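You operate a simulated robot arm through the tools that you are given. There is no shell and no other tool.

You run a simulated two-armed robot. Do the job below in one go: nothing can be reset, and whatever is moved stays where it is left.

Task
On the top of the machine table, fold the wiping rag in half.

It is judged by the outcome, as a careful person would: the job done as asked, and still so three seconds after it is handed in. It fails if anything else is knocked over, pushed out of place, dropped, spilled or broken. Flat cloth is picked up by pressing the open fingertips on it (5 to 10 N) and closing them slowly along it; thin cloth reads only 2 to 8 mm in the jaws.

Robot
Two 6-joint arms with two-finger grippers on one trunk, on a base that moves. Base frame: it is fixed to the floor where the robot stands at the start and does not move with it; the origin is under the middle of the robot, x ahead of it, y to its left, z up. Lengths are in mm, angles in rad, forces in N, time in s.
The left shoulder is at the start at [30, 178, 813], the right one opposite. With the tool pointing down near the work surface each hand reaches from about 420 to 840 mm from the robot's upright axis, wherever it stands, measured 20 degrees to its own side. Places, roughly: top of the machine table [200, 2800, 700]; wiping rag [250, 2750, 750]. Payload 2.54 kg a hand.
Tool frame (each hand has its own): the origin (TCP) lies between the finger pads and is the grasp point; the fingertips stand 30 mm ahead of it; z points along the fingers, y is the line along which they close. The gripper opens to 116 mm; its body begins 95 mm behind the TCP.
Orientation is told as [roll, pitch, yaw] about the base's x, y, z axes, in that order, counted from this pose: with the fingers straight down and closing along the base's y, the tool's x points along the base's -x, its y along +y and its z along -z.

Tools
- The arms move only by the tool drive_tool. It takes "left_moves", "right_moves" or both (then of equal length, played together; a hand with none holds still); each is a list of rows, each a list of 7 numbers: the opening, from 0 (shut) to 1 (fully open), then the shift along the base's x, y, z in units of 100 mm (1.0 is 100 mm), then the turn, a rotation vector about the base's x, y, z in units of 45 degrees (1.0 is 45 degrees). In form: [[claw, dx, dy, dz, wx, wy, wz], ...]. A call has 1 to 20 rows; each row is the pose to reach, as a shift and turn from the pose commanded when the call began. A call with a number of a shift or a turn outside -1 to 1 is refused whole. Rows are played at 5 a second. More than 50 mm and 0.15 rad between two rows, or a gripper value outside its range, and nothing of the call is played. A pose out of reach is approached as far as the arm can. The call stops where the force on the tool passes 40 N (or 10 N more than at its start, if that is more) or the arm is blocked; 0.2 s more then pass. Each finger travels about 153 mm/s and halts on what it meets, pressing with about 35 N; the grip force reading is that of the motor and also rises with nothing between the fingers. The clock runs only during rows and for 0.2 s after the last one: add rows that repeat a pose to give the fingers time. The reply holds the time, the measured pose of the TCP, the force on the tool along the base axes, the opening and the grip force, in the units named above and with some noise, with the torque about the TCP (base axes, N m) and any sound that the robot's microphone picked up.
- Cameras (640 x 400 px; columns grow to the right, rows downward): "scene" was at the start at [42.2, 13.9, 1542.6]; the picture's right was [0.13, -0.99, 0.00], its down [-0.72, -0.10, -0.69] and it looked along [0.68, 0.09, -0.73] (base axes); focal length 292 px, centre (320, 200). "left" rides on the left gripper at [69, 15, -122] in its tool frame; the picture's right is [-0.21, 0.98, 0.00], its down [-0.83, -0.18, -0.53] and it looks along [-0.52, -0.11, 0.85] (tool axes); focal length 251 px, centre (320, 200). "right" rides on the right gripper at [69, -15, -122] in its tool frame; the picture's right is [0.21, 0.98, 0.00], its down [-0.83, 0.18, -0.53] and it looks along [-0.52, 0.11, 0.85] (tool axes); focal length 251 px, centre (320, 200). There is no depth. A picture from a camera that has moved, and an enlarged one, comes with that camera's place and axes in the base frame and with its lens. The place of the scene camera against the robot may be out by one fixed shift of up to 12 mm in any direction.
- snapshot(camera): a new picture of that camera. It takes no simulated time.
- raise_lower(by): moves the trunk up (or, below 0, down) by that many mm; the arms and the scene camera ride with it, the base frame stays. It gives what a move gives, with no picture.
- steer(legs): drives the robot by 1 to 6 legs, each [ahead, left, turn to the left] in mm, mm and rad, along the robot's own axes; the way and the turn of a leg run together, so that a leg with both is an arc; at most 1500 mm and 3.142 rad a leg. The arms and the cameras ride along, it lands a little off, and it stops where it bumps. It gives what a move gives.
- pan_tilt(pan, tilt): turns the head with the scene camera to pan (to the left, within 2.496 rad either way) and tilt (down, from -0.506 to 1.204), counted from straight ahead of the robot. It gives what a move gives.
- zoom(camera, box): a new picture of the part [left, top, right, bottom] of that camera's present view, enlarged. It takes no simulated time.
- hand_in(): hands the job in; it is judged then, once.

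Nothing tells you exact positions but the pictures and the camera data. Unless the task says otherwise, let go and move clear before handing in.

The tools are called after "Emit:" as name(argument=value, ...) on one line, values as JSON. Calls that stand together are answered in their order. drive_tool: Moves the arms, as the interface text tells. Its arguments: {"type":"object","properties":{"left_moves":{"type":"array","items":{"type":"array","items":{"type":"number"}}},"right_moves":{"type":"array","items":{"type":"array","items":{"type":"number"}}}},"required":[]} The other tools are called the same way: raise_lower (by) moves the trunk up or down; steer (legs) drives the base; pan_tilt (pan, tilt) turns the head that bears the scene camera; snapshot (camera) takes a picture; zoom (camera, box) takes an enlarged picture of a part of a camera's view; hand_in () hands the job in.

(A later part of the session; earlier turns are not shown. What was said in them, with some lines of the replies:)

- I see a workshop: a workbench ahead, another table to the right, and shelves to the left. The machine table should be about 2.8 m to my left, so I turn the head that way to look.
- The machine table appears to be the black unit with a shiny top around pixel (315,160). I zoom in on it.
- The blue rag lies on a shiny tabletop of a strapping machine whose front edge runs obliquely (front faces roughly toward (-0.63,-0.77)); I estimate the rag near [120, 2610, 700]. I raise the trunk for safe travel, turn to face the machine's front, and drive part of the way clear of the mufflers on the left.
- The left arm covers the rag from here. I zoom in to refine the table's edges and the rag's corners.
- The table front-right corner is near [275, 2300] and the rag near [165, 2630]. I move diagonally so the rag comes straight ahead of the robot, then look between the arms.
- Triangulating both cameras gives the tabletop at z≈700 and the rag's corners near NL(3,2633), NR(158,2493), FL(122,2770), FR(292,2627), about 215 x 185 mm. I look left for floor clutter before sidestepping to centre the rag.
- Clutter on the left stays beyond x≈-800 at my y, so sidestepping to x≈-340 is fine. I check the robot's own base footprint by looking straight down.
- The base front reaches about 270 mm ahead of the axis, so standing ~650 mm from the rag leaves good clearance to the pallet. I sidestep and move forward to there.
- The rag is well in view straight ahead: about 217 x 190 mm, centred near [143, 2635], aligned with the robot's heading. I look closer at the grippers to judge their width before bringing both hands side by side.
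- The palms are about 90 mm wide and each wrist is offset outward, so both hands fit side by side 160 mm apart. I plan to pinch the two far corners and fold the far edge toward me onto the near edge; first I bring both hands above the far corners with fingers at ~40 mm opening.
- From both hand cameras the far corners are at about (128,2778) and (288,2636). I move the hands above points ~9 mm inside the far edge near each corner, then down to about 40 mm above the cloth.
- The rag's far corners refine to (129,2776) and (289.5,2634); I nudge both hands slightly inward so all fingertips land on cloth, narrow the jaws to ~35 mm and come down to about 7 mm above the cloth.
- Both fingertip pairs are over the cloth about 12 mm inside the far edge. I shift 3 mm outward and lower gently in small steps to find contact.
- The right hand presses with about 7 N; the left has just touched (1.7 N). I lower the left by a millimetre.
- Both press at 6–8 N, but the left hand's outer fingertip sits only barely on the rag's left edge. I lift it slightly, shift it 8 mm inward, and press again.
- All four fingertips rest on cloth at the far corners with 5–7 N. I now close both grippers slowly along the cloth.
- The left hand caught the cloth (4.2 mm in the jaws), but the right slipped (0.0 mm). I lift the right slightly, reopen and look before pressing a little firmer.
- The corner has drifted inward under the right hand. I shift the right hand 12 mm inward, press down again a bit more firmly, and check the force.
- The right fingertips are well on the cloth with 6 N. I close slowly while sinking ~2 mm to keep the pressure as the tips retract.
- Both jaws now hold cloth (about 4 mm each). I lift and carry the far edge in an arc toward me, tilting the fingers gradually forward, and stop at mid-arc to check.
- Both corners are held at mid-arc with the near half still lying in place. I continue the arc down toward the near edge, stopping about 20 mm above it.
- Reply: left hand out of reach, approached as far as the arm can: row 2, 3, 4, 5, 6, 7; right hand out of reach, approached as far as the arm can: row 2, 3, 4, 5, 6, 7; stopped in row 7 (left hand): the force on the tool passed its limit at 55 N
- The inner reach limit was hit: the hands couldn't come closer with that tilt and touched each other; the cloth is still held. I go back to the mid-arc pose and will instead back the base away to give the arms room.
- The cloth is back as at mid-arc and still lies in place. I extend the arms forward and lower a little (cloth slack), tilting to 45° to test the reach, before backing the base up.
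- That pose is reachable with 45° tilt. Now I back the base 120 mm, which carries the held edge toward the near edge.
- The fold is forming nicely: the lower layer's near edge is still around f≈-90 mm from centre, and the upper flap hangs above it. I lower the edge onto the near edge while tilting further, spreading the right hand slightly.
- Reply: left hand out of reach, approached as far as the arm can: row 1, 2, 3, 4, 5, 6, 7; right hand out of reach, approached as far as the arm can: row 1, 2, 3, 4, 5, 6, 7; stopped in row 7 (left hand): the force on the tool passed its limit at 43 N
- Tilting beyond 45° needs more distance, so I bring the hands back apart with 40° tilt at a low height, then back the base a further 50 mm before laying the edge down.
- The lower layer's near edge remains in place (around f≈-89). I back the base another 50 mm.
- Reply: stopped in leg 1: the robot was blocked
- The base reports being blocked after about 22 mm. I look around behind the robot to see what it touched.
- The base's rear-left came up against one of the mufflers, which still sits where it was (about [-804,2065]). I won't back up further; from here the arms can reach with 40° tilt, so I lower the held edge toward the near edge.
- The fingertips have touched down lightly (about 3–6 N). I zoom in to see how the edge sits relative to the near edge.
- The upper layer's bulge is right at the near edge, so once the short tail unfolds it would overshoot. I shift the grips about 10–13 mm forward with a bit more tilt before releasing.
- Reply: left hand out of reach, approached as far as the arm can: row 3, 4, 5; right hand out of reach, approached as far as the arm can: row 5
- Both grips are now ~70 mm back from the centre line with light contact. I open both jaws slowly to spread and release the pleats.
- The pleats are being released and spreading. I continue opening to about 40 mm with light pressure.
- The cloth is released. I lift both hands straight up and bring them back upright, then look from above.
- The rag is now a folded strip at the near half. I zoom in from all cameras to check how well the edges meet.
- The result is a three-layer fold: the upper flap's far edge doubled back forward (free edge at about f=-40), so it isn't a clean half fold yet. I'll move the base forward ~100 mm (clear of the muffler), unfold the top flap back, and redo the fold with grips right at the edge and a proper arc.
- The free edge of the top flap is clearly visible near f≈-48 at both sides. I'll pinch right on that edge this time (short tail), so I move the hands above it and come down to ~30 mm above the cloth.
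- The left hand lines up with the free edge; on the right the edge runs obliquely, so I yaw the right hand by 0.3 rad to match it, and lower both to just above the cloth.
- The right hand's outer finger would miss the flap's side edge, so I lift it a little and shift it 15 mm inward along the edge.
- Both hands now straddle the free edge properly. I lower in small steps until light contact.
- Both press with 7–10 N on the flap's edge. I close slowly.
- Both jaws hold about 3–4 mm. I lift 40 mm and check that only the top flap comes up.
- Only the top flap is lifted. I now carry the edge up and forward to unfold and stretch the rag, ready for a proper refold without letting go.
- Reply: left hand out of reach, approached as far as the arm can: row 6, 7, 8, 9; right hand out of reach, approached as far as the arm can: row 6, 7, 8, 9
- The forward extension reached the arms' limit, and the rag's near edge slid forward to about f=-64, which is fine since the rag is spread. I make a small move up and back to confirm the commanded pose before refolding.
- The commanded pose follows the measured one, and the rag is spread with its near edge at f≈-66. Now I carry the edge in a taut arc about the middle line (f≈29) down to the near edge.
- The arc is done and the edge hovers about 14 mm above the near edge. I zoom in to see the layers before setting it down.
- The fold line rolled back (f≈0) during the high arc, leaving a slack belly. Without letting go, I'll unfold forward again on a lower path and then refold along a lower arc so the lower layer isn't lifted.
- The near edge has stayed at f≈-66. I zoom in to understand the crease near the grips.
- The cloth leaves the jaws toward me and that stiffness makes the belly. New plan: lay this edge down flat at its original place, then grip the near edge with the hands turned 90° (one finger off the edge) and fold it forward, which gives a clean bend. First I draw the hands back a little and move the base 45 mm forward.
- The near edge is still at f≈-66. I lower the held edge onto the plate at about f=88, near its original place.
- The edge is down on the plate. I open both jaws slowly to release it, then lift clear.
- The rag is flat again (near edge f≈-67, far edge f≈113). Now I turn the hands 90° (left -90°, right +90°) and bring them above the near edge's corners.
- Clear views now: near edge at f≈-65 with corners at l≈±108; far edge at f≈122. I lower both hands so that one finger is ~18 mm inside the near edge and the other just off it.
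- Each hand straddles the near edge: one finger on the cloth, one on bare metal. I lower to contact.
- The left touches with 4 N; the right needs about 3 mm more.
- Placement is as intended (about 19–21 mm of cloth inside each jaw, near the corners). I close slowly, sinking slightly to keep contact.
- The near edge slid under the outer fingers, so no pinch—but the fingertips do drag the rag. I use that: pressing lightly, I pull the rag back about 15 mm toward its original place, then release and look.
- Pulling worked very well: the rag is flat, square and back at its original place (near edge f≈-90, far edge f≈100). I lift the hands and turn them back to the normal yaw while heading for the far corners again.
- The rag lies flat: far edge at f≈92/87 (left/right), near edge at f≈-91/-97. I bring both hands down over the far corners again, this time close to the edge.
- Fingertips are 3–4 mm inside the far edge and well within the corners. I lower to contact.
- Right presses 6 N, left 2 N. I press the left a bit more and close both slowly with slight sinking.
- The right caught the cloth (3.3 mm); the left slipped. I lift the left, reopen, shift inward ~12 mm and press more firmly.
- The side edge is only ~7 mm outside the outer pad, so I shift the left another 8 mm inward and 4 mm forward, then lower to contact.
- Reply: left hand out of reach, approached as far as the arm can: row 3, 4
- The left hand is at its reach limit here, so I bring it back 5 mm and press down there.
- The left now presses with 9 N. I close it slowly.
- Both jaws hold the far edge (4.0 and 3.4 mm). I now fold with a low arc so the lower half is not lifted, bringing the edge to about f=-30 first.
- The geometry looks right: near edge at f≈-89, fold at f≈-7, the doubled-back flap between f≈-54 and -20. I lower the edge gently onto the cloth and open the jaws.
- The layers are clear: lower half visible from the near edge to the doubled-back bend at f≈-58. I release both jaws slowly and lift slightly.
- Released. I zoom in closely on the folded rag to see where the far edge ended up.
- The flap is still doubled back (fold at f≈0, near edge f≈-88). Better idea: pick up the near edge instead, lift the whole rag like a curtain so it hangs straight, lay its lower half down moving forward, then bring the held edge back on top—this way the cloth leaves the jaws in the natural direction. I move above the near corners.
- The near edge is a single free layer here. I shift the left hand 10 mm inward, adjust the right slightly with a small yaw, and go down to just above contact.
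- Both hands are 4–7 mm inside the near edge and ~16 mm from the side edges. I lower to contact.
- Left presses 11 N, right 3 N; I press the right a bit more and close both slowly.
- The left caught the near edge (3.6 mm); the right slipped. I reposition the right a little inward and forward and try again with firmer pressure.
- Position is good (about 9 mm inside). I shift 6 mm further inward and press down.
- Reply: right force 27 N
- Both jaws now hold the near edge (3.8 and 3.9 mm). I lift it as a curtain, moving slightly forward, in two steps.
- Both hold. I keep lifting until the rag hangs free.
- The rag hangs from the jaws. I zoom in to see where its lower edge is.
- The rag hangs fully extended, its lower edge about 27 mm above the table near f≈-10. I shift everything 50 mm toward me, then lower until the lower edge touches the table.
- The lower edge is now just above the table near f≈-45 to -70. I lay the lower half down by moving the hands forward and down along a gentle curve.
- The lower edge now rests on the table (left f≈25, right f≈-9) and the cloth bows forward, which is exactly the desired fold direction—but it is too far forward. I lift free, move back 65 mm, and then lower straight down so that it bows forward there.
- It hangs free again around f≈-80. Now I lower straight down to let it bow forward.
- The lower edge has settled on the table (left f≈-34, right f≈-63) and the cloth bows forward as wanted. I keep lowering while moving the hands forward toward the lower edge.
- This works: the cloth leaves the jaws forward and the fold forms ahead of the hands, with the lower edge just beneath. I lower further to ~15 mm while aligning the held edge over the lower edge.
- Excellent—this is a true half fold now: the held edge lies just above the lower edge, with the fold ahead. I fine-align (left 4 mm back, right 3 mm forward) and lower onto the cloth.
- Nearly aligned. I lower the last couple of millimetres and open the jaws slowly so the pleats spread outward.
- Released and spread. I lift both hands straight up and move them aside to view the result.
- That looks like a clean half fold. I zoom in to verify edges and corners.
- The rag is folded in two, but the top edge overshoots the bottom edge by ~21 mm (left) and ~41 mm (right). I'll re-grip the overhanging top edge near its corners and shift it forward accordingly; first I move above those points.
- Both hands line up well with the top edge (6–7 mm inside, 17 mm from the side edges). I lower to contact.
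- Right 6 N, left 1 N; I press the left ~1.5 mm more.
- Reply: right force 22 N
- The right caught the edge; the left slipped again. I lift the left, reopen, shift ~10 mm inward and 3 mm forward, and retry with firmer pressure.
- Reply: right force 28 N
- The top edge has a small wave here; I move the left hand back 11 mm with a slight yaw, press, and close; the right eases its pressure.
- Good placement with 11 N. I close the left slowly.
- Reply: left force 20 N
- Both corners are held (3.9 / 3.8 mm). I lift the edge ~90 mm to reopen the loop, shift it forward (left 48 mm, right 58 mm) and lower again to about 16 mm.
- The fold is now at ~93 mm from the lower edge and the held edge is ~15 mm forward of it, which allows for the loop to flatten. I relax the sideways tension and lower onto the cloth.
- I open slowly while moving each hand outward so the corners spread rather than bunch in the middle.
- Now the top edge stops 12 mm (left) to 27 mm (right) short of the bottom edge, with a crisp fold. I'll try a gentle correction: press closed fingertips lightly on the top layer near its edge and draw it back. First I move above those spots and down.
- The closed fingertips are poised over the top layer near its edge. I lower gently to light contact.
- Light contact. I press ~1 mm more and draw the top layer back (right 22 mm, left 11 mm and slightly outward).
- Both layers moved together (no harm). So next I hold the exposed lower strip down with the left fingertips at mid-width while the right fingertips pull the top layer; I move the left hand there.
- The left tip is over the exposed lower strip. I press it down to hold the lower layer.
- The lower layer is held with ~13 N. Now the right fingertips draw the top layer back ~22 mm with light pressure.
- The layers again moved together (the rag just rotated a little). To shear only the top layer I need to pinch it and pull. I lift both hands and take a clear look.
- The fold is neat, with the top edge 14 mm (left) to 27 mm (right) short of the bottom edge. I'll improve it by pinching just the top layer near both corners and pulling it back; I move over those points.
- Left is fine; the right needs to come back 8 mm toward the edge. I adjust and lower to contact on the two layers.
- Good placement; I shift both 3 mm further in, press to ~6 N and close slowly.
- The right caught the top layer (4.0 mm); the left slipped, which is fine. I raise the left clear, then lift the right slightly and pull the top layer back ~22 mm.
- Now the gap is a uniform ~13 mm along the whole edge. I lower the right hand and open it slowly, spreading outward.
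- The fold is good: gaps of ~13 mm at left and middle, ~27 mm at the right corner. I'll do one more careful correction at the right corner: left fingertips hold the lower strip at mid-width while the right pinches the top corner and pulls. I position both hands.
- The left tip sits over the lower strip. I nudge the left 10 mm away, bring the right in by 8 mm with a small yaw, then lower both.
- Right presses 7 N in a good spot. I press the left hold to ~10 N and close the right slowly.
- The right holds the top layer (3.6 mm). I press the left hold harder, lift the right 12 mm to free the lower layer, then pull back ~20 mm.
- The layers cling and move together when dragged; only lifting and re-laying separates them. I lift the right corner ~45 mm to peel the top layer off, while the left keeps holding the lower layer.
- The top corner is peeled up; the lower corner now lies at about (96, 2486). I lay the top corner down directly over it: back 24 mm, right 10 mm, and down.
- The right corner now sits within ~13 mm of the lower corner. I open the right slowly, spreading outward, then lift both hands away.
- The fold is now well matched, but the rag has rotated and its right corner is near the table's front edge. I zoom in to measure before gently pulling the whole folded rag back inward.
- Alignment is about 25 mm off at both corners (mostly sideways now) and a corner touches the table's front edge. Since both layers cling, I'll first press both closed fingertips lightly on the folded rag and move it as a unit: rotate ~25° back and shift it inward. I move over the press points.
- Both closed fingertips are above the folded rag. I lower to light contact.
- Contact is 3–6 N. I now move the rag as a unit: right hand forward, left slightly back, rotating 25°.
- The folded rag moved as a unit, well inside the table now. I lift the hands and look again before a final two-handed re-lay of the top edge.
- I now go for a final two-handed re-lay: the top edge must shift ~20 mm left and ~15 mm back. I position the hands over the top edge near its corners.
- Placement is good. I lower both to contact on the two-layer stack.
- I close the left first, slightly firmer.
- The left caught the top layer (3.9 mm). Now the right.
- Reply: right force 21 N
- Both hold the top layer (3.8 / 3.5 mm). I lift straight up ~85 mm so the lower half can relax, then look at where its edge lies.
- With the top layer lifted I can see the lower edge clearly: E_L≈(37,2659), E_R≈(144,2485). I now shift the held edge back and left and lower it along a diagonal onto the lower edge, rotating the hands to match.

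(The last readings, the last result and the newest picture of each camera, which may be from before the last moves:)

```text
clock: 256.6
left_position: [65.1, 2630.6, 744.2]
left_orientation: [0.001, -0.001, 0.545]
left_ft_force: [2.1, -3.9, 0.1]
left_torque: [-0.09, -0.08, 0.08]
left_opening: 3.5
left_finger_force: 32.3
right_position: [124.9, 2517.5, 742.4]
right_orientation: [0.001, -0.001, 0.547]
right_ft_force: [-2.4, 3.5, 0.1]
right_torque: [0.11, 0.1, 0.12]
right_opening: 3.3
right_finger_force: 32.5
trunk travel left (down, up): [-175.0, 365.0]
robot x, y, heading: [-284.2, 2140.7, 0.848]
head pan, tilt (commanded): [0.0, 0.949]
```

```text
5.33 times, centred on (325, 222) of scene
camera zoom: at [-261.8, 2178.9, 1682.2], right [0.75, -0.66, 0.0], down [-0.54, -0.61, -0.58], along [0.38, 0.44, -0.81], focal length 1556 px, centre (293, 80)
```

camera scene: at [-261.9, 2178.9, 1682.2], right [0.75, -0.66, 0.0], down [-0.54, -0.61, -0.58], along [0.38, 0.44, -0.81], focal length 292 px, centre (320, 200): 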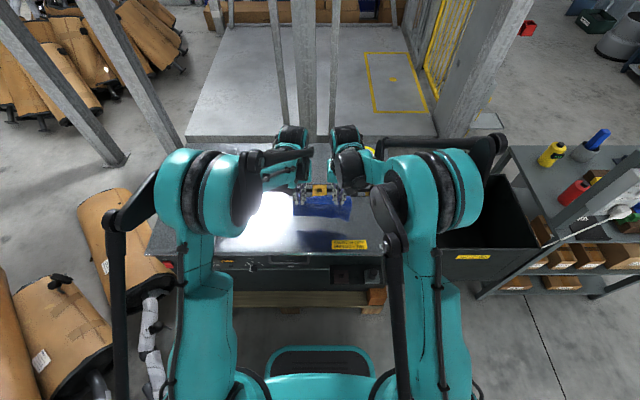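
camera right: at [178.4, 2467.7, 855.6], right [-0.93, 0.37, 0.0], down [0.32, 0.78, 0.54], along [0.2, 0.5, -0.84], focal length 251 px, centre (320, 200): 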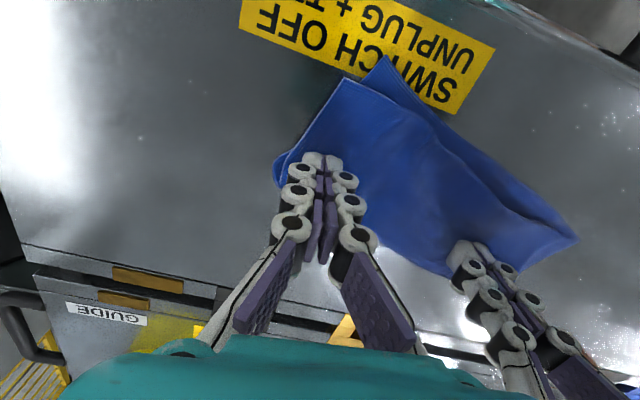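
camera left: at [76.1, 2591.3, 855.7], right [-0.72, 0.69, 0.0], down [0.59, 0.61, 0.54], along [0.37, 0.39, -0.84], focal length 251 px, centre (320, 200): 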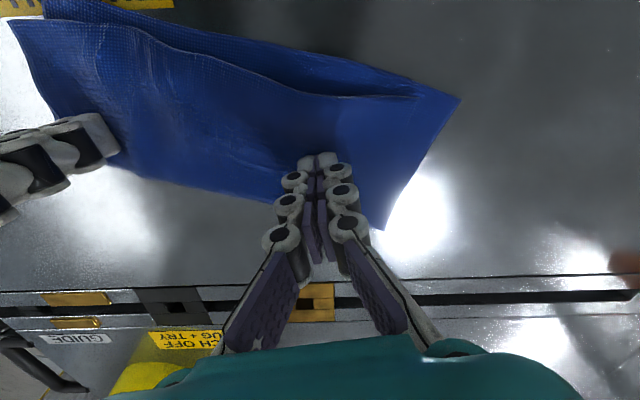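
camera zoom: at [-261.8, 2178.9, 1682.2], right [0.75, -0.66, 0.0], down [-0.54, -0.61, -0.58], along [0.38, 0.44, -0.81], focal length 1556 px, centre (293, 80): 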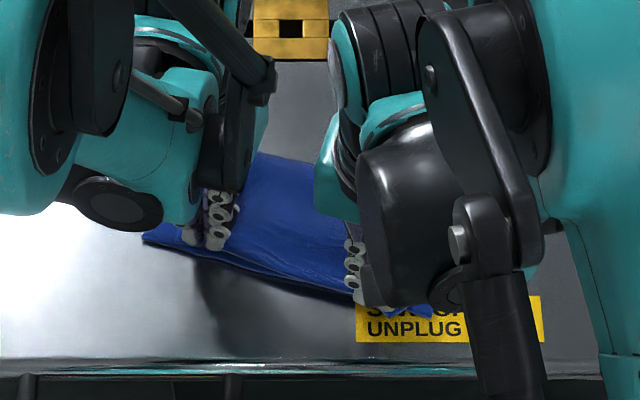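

The held edge now lies right along the lower edge. I lower the last few millimetres and open slowly with an outward spread.

Emit:
drive_tool(left_moves=[[0.0, 0, 0, -0.03, 0, 0, 0], [0.0, 0, 0, -0.06, 0, 0, 0], [0.03, 0, 0, -0.07, 0, 0, 0], [0.06, -0.004, 0.007, -0.07, 0, 0, 0], [0.1, -0.01, 0.018, -0.07, 0, 0, 0], [0.14, -0.018, 0.031, -0.07, 0, 0, 0], [0.18, -0.026, 0.044, -0.07, 0, 0, 0], [0.22, -0.034, 0.057, -0.068, 0, 0, 0], [0.26, -0.042, 0.07, -0.066, 0, 0, 0], [0.3, -0.049, 0.082, -0.062, 0, 0, 0], [0.34, -0.056, 0.093, -0.058, 0, 0, 0], [0.36, -0.06, 0.1, -0.055, 0, 0, 0], [0.36, -0.06, 0.1, -0.055, 0, 0, 0]], right_moves=[[0.0, 0, 0, -0.02, 0, 0, 0], [0.0, 0, 0, -0.04, 0, 0, 0], [0.03, 0, 0, -0.055, 0, 0, 0], [0.06, 0.004, -0.007, -0.055, 0, 0, 0], [0.1, 0.01, -0.018, -0.055, 0, 0, 0], [0.14, 0.018, -0.031, -0.055, 0, 0, 0], [0.18, 0.026, -0.044, -0.055, 0, 0, 0], [0.22, 0.034, -0.057, -0.053, 0, 0, 0], [0.26, 0.042, -0.07, -0.05, 0, 0, 0], [0.3, 0.049, -0.082, -0.046, 0, 0, 0], [0.34, 0.056, -0.093, -0.042, 0, 0, 0], [0.36, 0.06, -0.1, -0.04, 0, 0, 0], [0.36, 0.06, -0.1, -0.04, 0, 0, 0]])

Emit:
drive_tool(left_moves=[[0.36, 0, 0, 0.1, 0, 0, 0], [0.36, 0, 0, 0.25, 0, 0, 0], [0.36, 0, 0, 0.45, 0, 0, 0], [0.36, -0.05, 0.08, 0.65, 0, 0, 0], [0.36, -0.1, 0.16, 0.85, 0, 0, 0], [0.36, -0.1, 0.16, 1.0, 0, 0, 0], [0.36, -0.1, 0.16, 1.0, 0, 0, 0]], right_moves=[[0.36, 0, 0, 0.1, 0, 0, 0], [0.36, 0, 0, 0.25, 0, 0, 0], [0.36, 0, 0, 0.45, 0, 0, 0], [0.36, 0.05, -0.08, 0.65, 0, 0, 0], [0.36, 0.1, -0.16, 0.85, 0, 0, 0], [0.36, 0.1, -0.16, 1.0, 0, 0, 0], [0.36, 0.1, -0.16, 1.0, 0, 0, 0]])

Emit:
zoom(camera="left", box=[40, 40, 400, 240])

Emit:
zoom(camera="right", box=[220, 40, 580, 240])

Emit:
zoom(camera="scene", box=[275, 190, 365, 260])

```text
clock: 259.4
left_position: [59.0, 2640.1, 738.3]
left_orientation: [-0.001, -0.002, 0.549]
left_ft_force: [0.0, -0.6, 0.1]
left_torque: [0.01, -0.04, 0.0]
left_opening: 41.7
left_finger_force: 0.1
right_position: [131.5, 2509.0, 738.7]
right_orientation: [0.0, -0.003, 0.547]
right_ft_force: [0.3, 1.3, 0.4]
right_torque: [0.02, -0.01, 0.02]
right_opening: 41.6
right_finger_force: 0.1
trunk travel left (down, up): [-175.0, 365.0]
robot x, y, heading: [-280.5, 2145.8, 0.844]
head pan, tilt (commanded): [0.0, 0.949]
```

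```text
clock: 261.0
left_position: [49.7, 2658.2, 839.5]
left_orientation: [0.001, -0.002, 0.548]
left_ft_force: [0.1, -0.2, -0.5]
left_torque: [0.01, -0.01, 0.01]
left_opening: 41.8
left_finger_force: 0.1
right_position: [143.2, 2493.5, 841.1]
right_orientation: [-0.001, -0.004, 0.547]
right_ft_force: [0.0, -0.9, -0.4]
right_torque: [0.04, -0.01, -0.02]
right_opening: 41.9
right_finger_force: 0.0
trunk travel left (down, up): [-175.0, 365.0]
robot x, y, heading: [-285.8, 2139.5, 0.844]
head pan, tilt (commanded): [0.0, 0.949]
```

```text
1.78 times, centred on (220, 140) of left
camera zoom: at [-17.5, 2635.8, 962.4], right [-0.33, 0.95, 0.0], down [0.8, 0.27, 0.54], along [0.51, 0.17, -0.84], focal length 447 px, centre (498, 307)
```

zoom: 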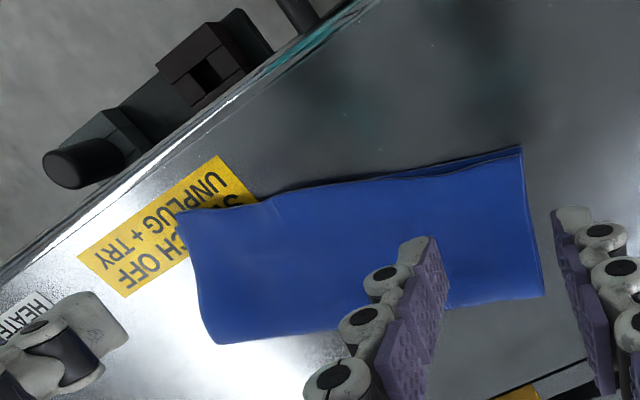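

```text
1.78 times, centred on (400, 140) of right
camera zoom: at [90.8, 2446.3, 962.6], right [-0.69, 0.72, 0.0], down [0.61, 0.58, 0.54], along [0.39, 0.37, -0.84], focal length 447 px, centre (178, 307)
```

zoom: 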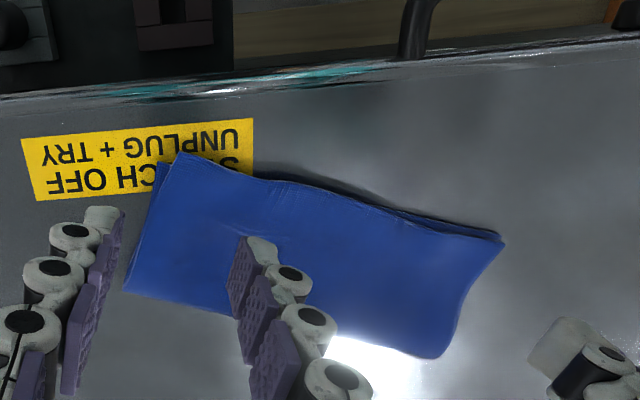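

```text
5.71 times, centred on (320, 225) of scene
camera zoom: at [-261.6, 2179.3, 1682.2], right [0.75, -0.66, 0.0], down [-0.54, -0.61, -0.58], along [0.38, 0.44, -0.81], focal length 1668 px, centre (320, 57)
```

zoom: 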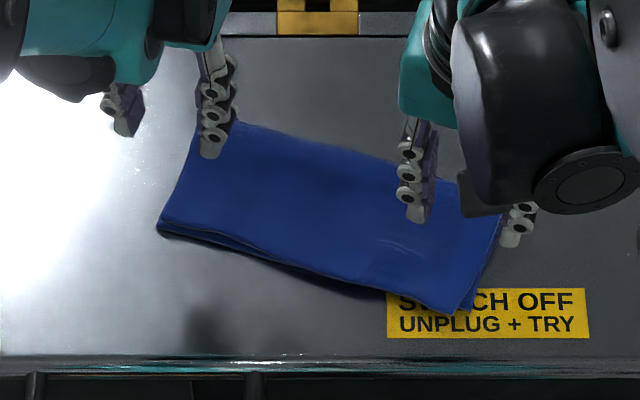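

The edges now coincide almost perfectly—a clean half fold. I move both hands well clear, upward and outward, and check the scene.

Emit:
drive_tool(left_moves=[[0.36, -0.05, 0.08, 0.2, 0, 0, 0], [0.36, -0.1, 0.16, 0.4, 0, 0, 0], [0.36, -0.2, 0.3, 0.6, 0, 0, 0], [0.36, -0.3, 0.45, 0.8, 0, 0, 0], [0.36, -0.4, 0.6, 1.0, 0, 0, 0], [0.36, -0.4, 0.6, 1.0, 0, 0, 0], [0.36, -0.4, 0.6, 1.0, 0, 0, 0], [0.36, -0.4, 0.6, 1.0, 0, 0, 0]], right_moves=[[0.36, 0.05, -0.08, 0.2, 0, 0, 0], [0.36, 0.1, -0.16, 0.4, 0, 0, 0], [0.36, 0.2, -0.3, 0.6, 0, 0, 0], [0.36, 0.3, -0.45, 0.8, 0, 0, 0], [0.36, 0.35, -0.6, 1.0, 0, 0, 0], [0.36, 0.35, -0.6, 1.0, 0, 0, 0], [0.36, 0.35, -0.6, 1.0, 0, 0, 0], [0.36, 0.35, -0.6, 1.0, 0, 0, 0]])

Emit:
snapshot(camera="scene")

Emit:
zoom(camera="scene", box=[285, 195, 365, 255])

Emit:
snapshot(camera="left")

Emit:
snapshot(camera="right")

```text
clock: 262.8
left_position: [11.6, 2718.7, 938.0]
left_orientation: [0.0, -0.001, 0.548]
left_ft_force: [0.0, -0.6, -0.7]
left_torque: [0.0, -0.01, -0.03]
left_opening: 41.9
left_finger_force: 0.1
right_position: [174.6, 2430.9, 939.7]
right_orientation: [-0.002, -0.001, 0.547]
right_ft_force: [0.1, -0.1, -0.3]
right_torque: [-0.02, 0.02, 0.02]
right_opening: 41.6
right_finger_force: 0.0
trunk travel left (down, up): [-175.0, 365.0]
robot x, y, heading: [-280.1, 2145.1, 0.846]
head pan, tilt (commanded): [0.0, 0.949]
```

```text
taken
camera scene: at [-261.4, 2179.3, 1682.2], right [0.75, -0.66, 0.0], down [-0.54, -0.61, -0.58], along [0.38, 0.44, -0.81], focal length 292 px, centre (320, 200)
```

scene: 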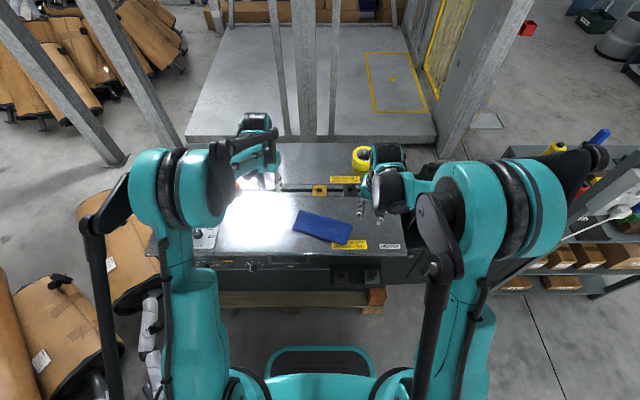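

```text
6.67 times, centred on (325, 225) of scene
camera zoom: at [-261.4, 2179.3, 1682.2], right [0.75, -0.66, 0.0], down [-0.54, -0.61, -0.58], along [0.38, 0.44, -0.81], focal length 1945 px, centre (287, 33)
```

zoom: 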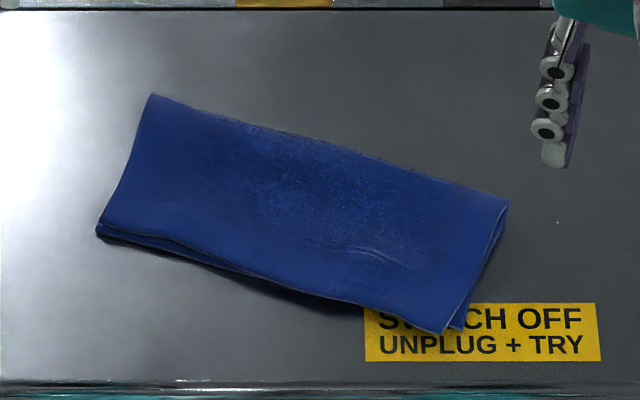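

```text
taken
camera left: at [-55.1, 2696.0, 1062.1], right [-0.33, 0.95, 0.0], down [0.8, 0.27, 0.54], along [0.51, 0.17, -0.84], focal length 251 px, centre (320, 200)
```

left: 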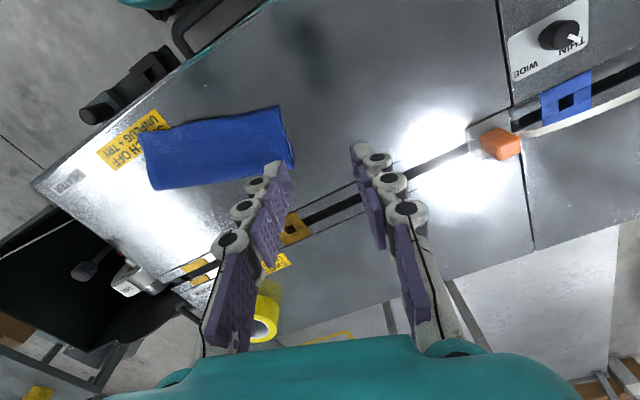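

```text
taken
camera right: at [123.8, 2383.8, 1061.7], right [-0.69, 0.72, 0.0], down [0.61, 0.58, 0.54], along [0.39, 0.37, -0.84], focal length 251 px, centre (320, 200)
```

right: 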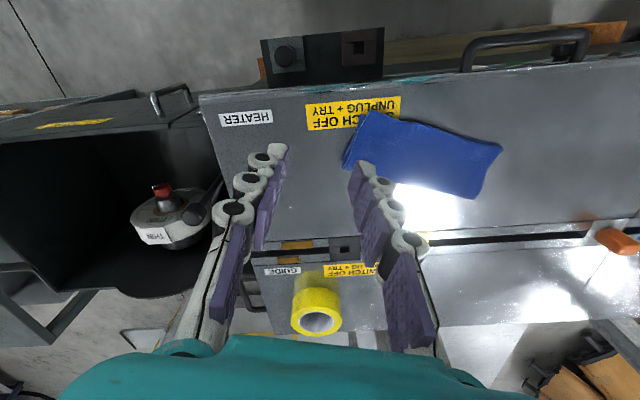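

The rag lies folded cleanly in half on the machine table, with its edges matching and both hands clear. The tape roll, guides, knobs and blocks look undisturbed, so I hand the job in.

Emit:
hand_in()

```text
The job is handed in.
```

The wiping rag is folded in half on top of the machine table, and the job is handed in. In the last pictures the top edge lay within about 10 mm of the bottom edge. The rag ended up turned about 15 to 20 degrees from how it lay at the start.

The base touched one of the mufflers on the floor while I was backing up. It stopped there, and the muffler measured in the same place before and after, within a few millimetres. I did not look at it closely again before handing in.

It took several tries: the first folds came out doubled over or uneven, so I unfolded and re-laid the rag. Both hands are open and clear of the table. In the final pictures the tape roll, the guides, the orange block and the knobs were all where they had been.
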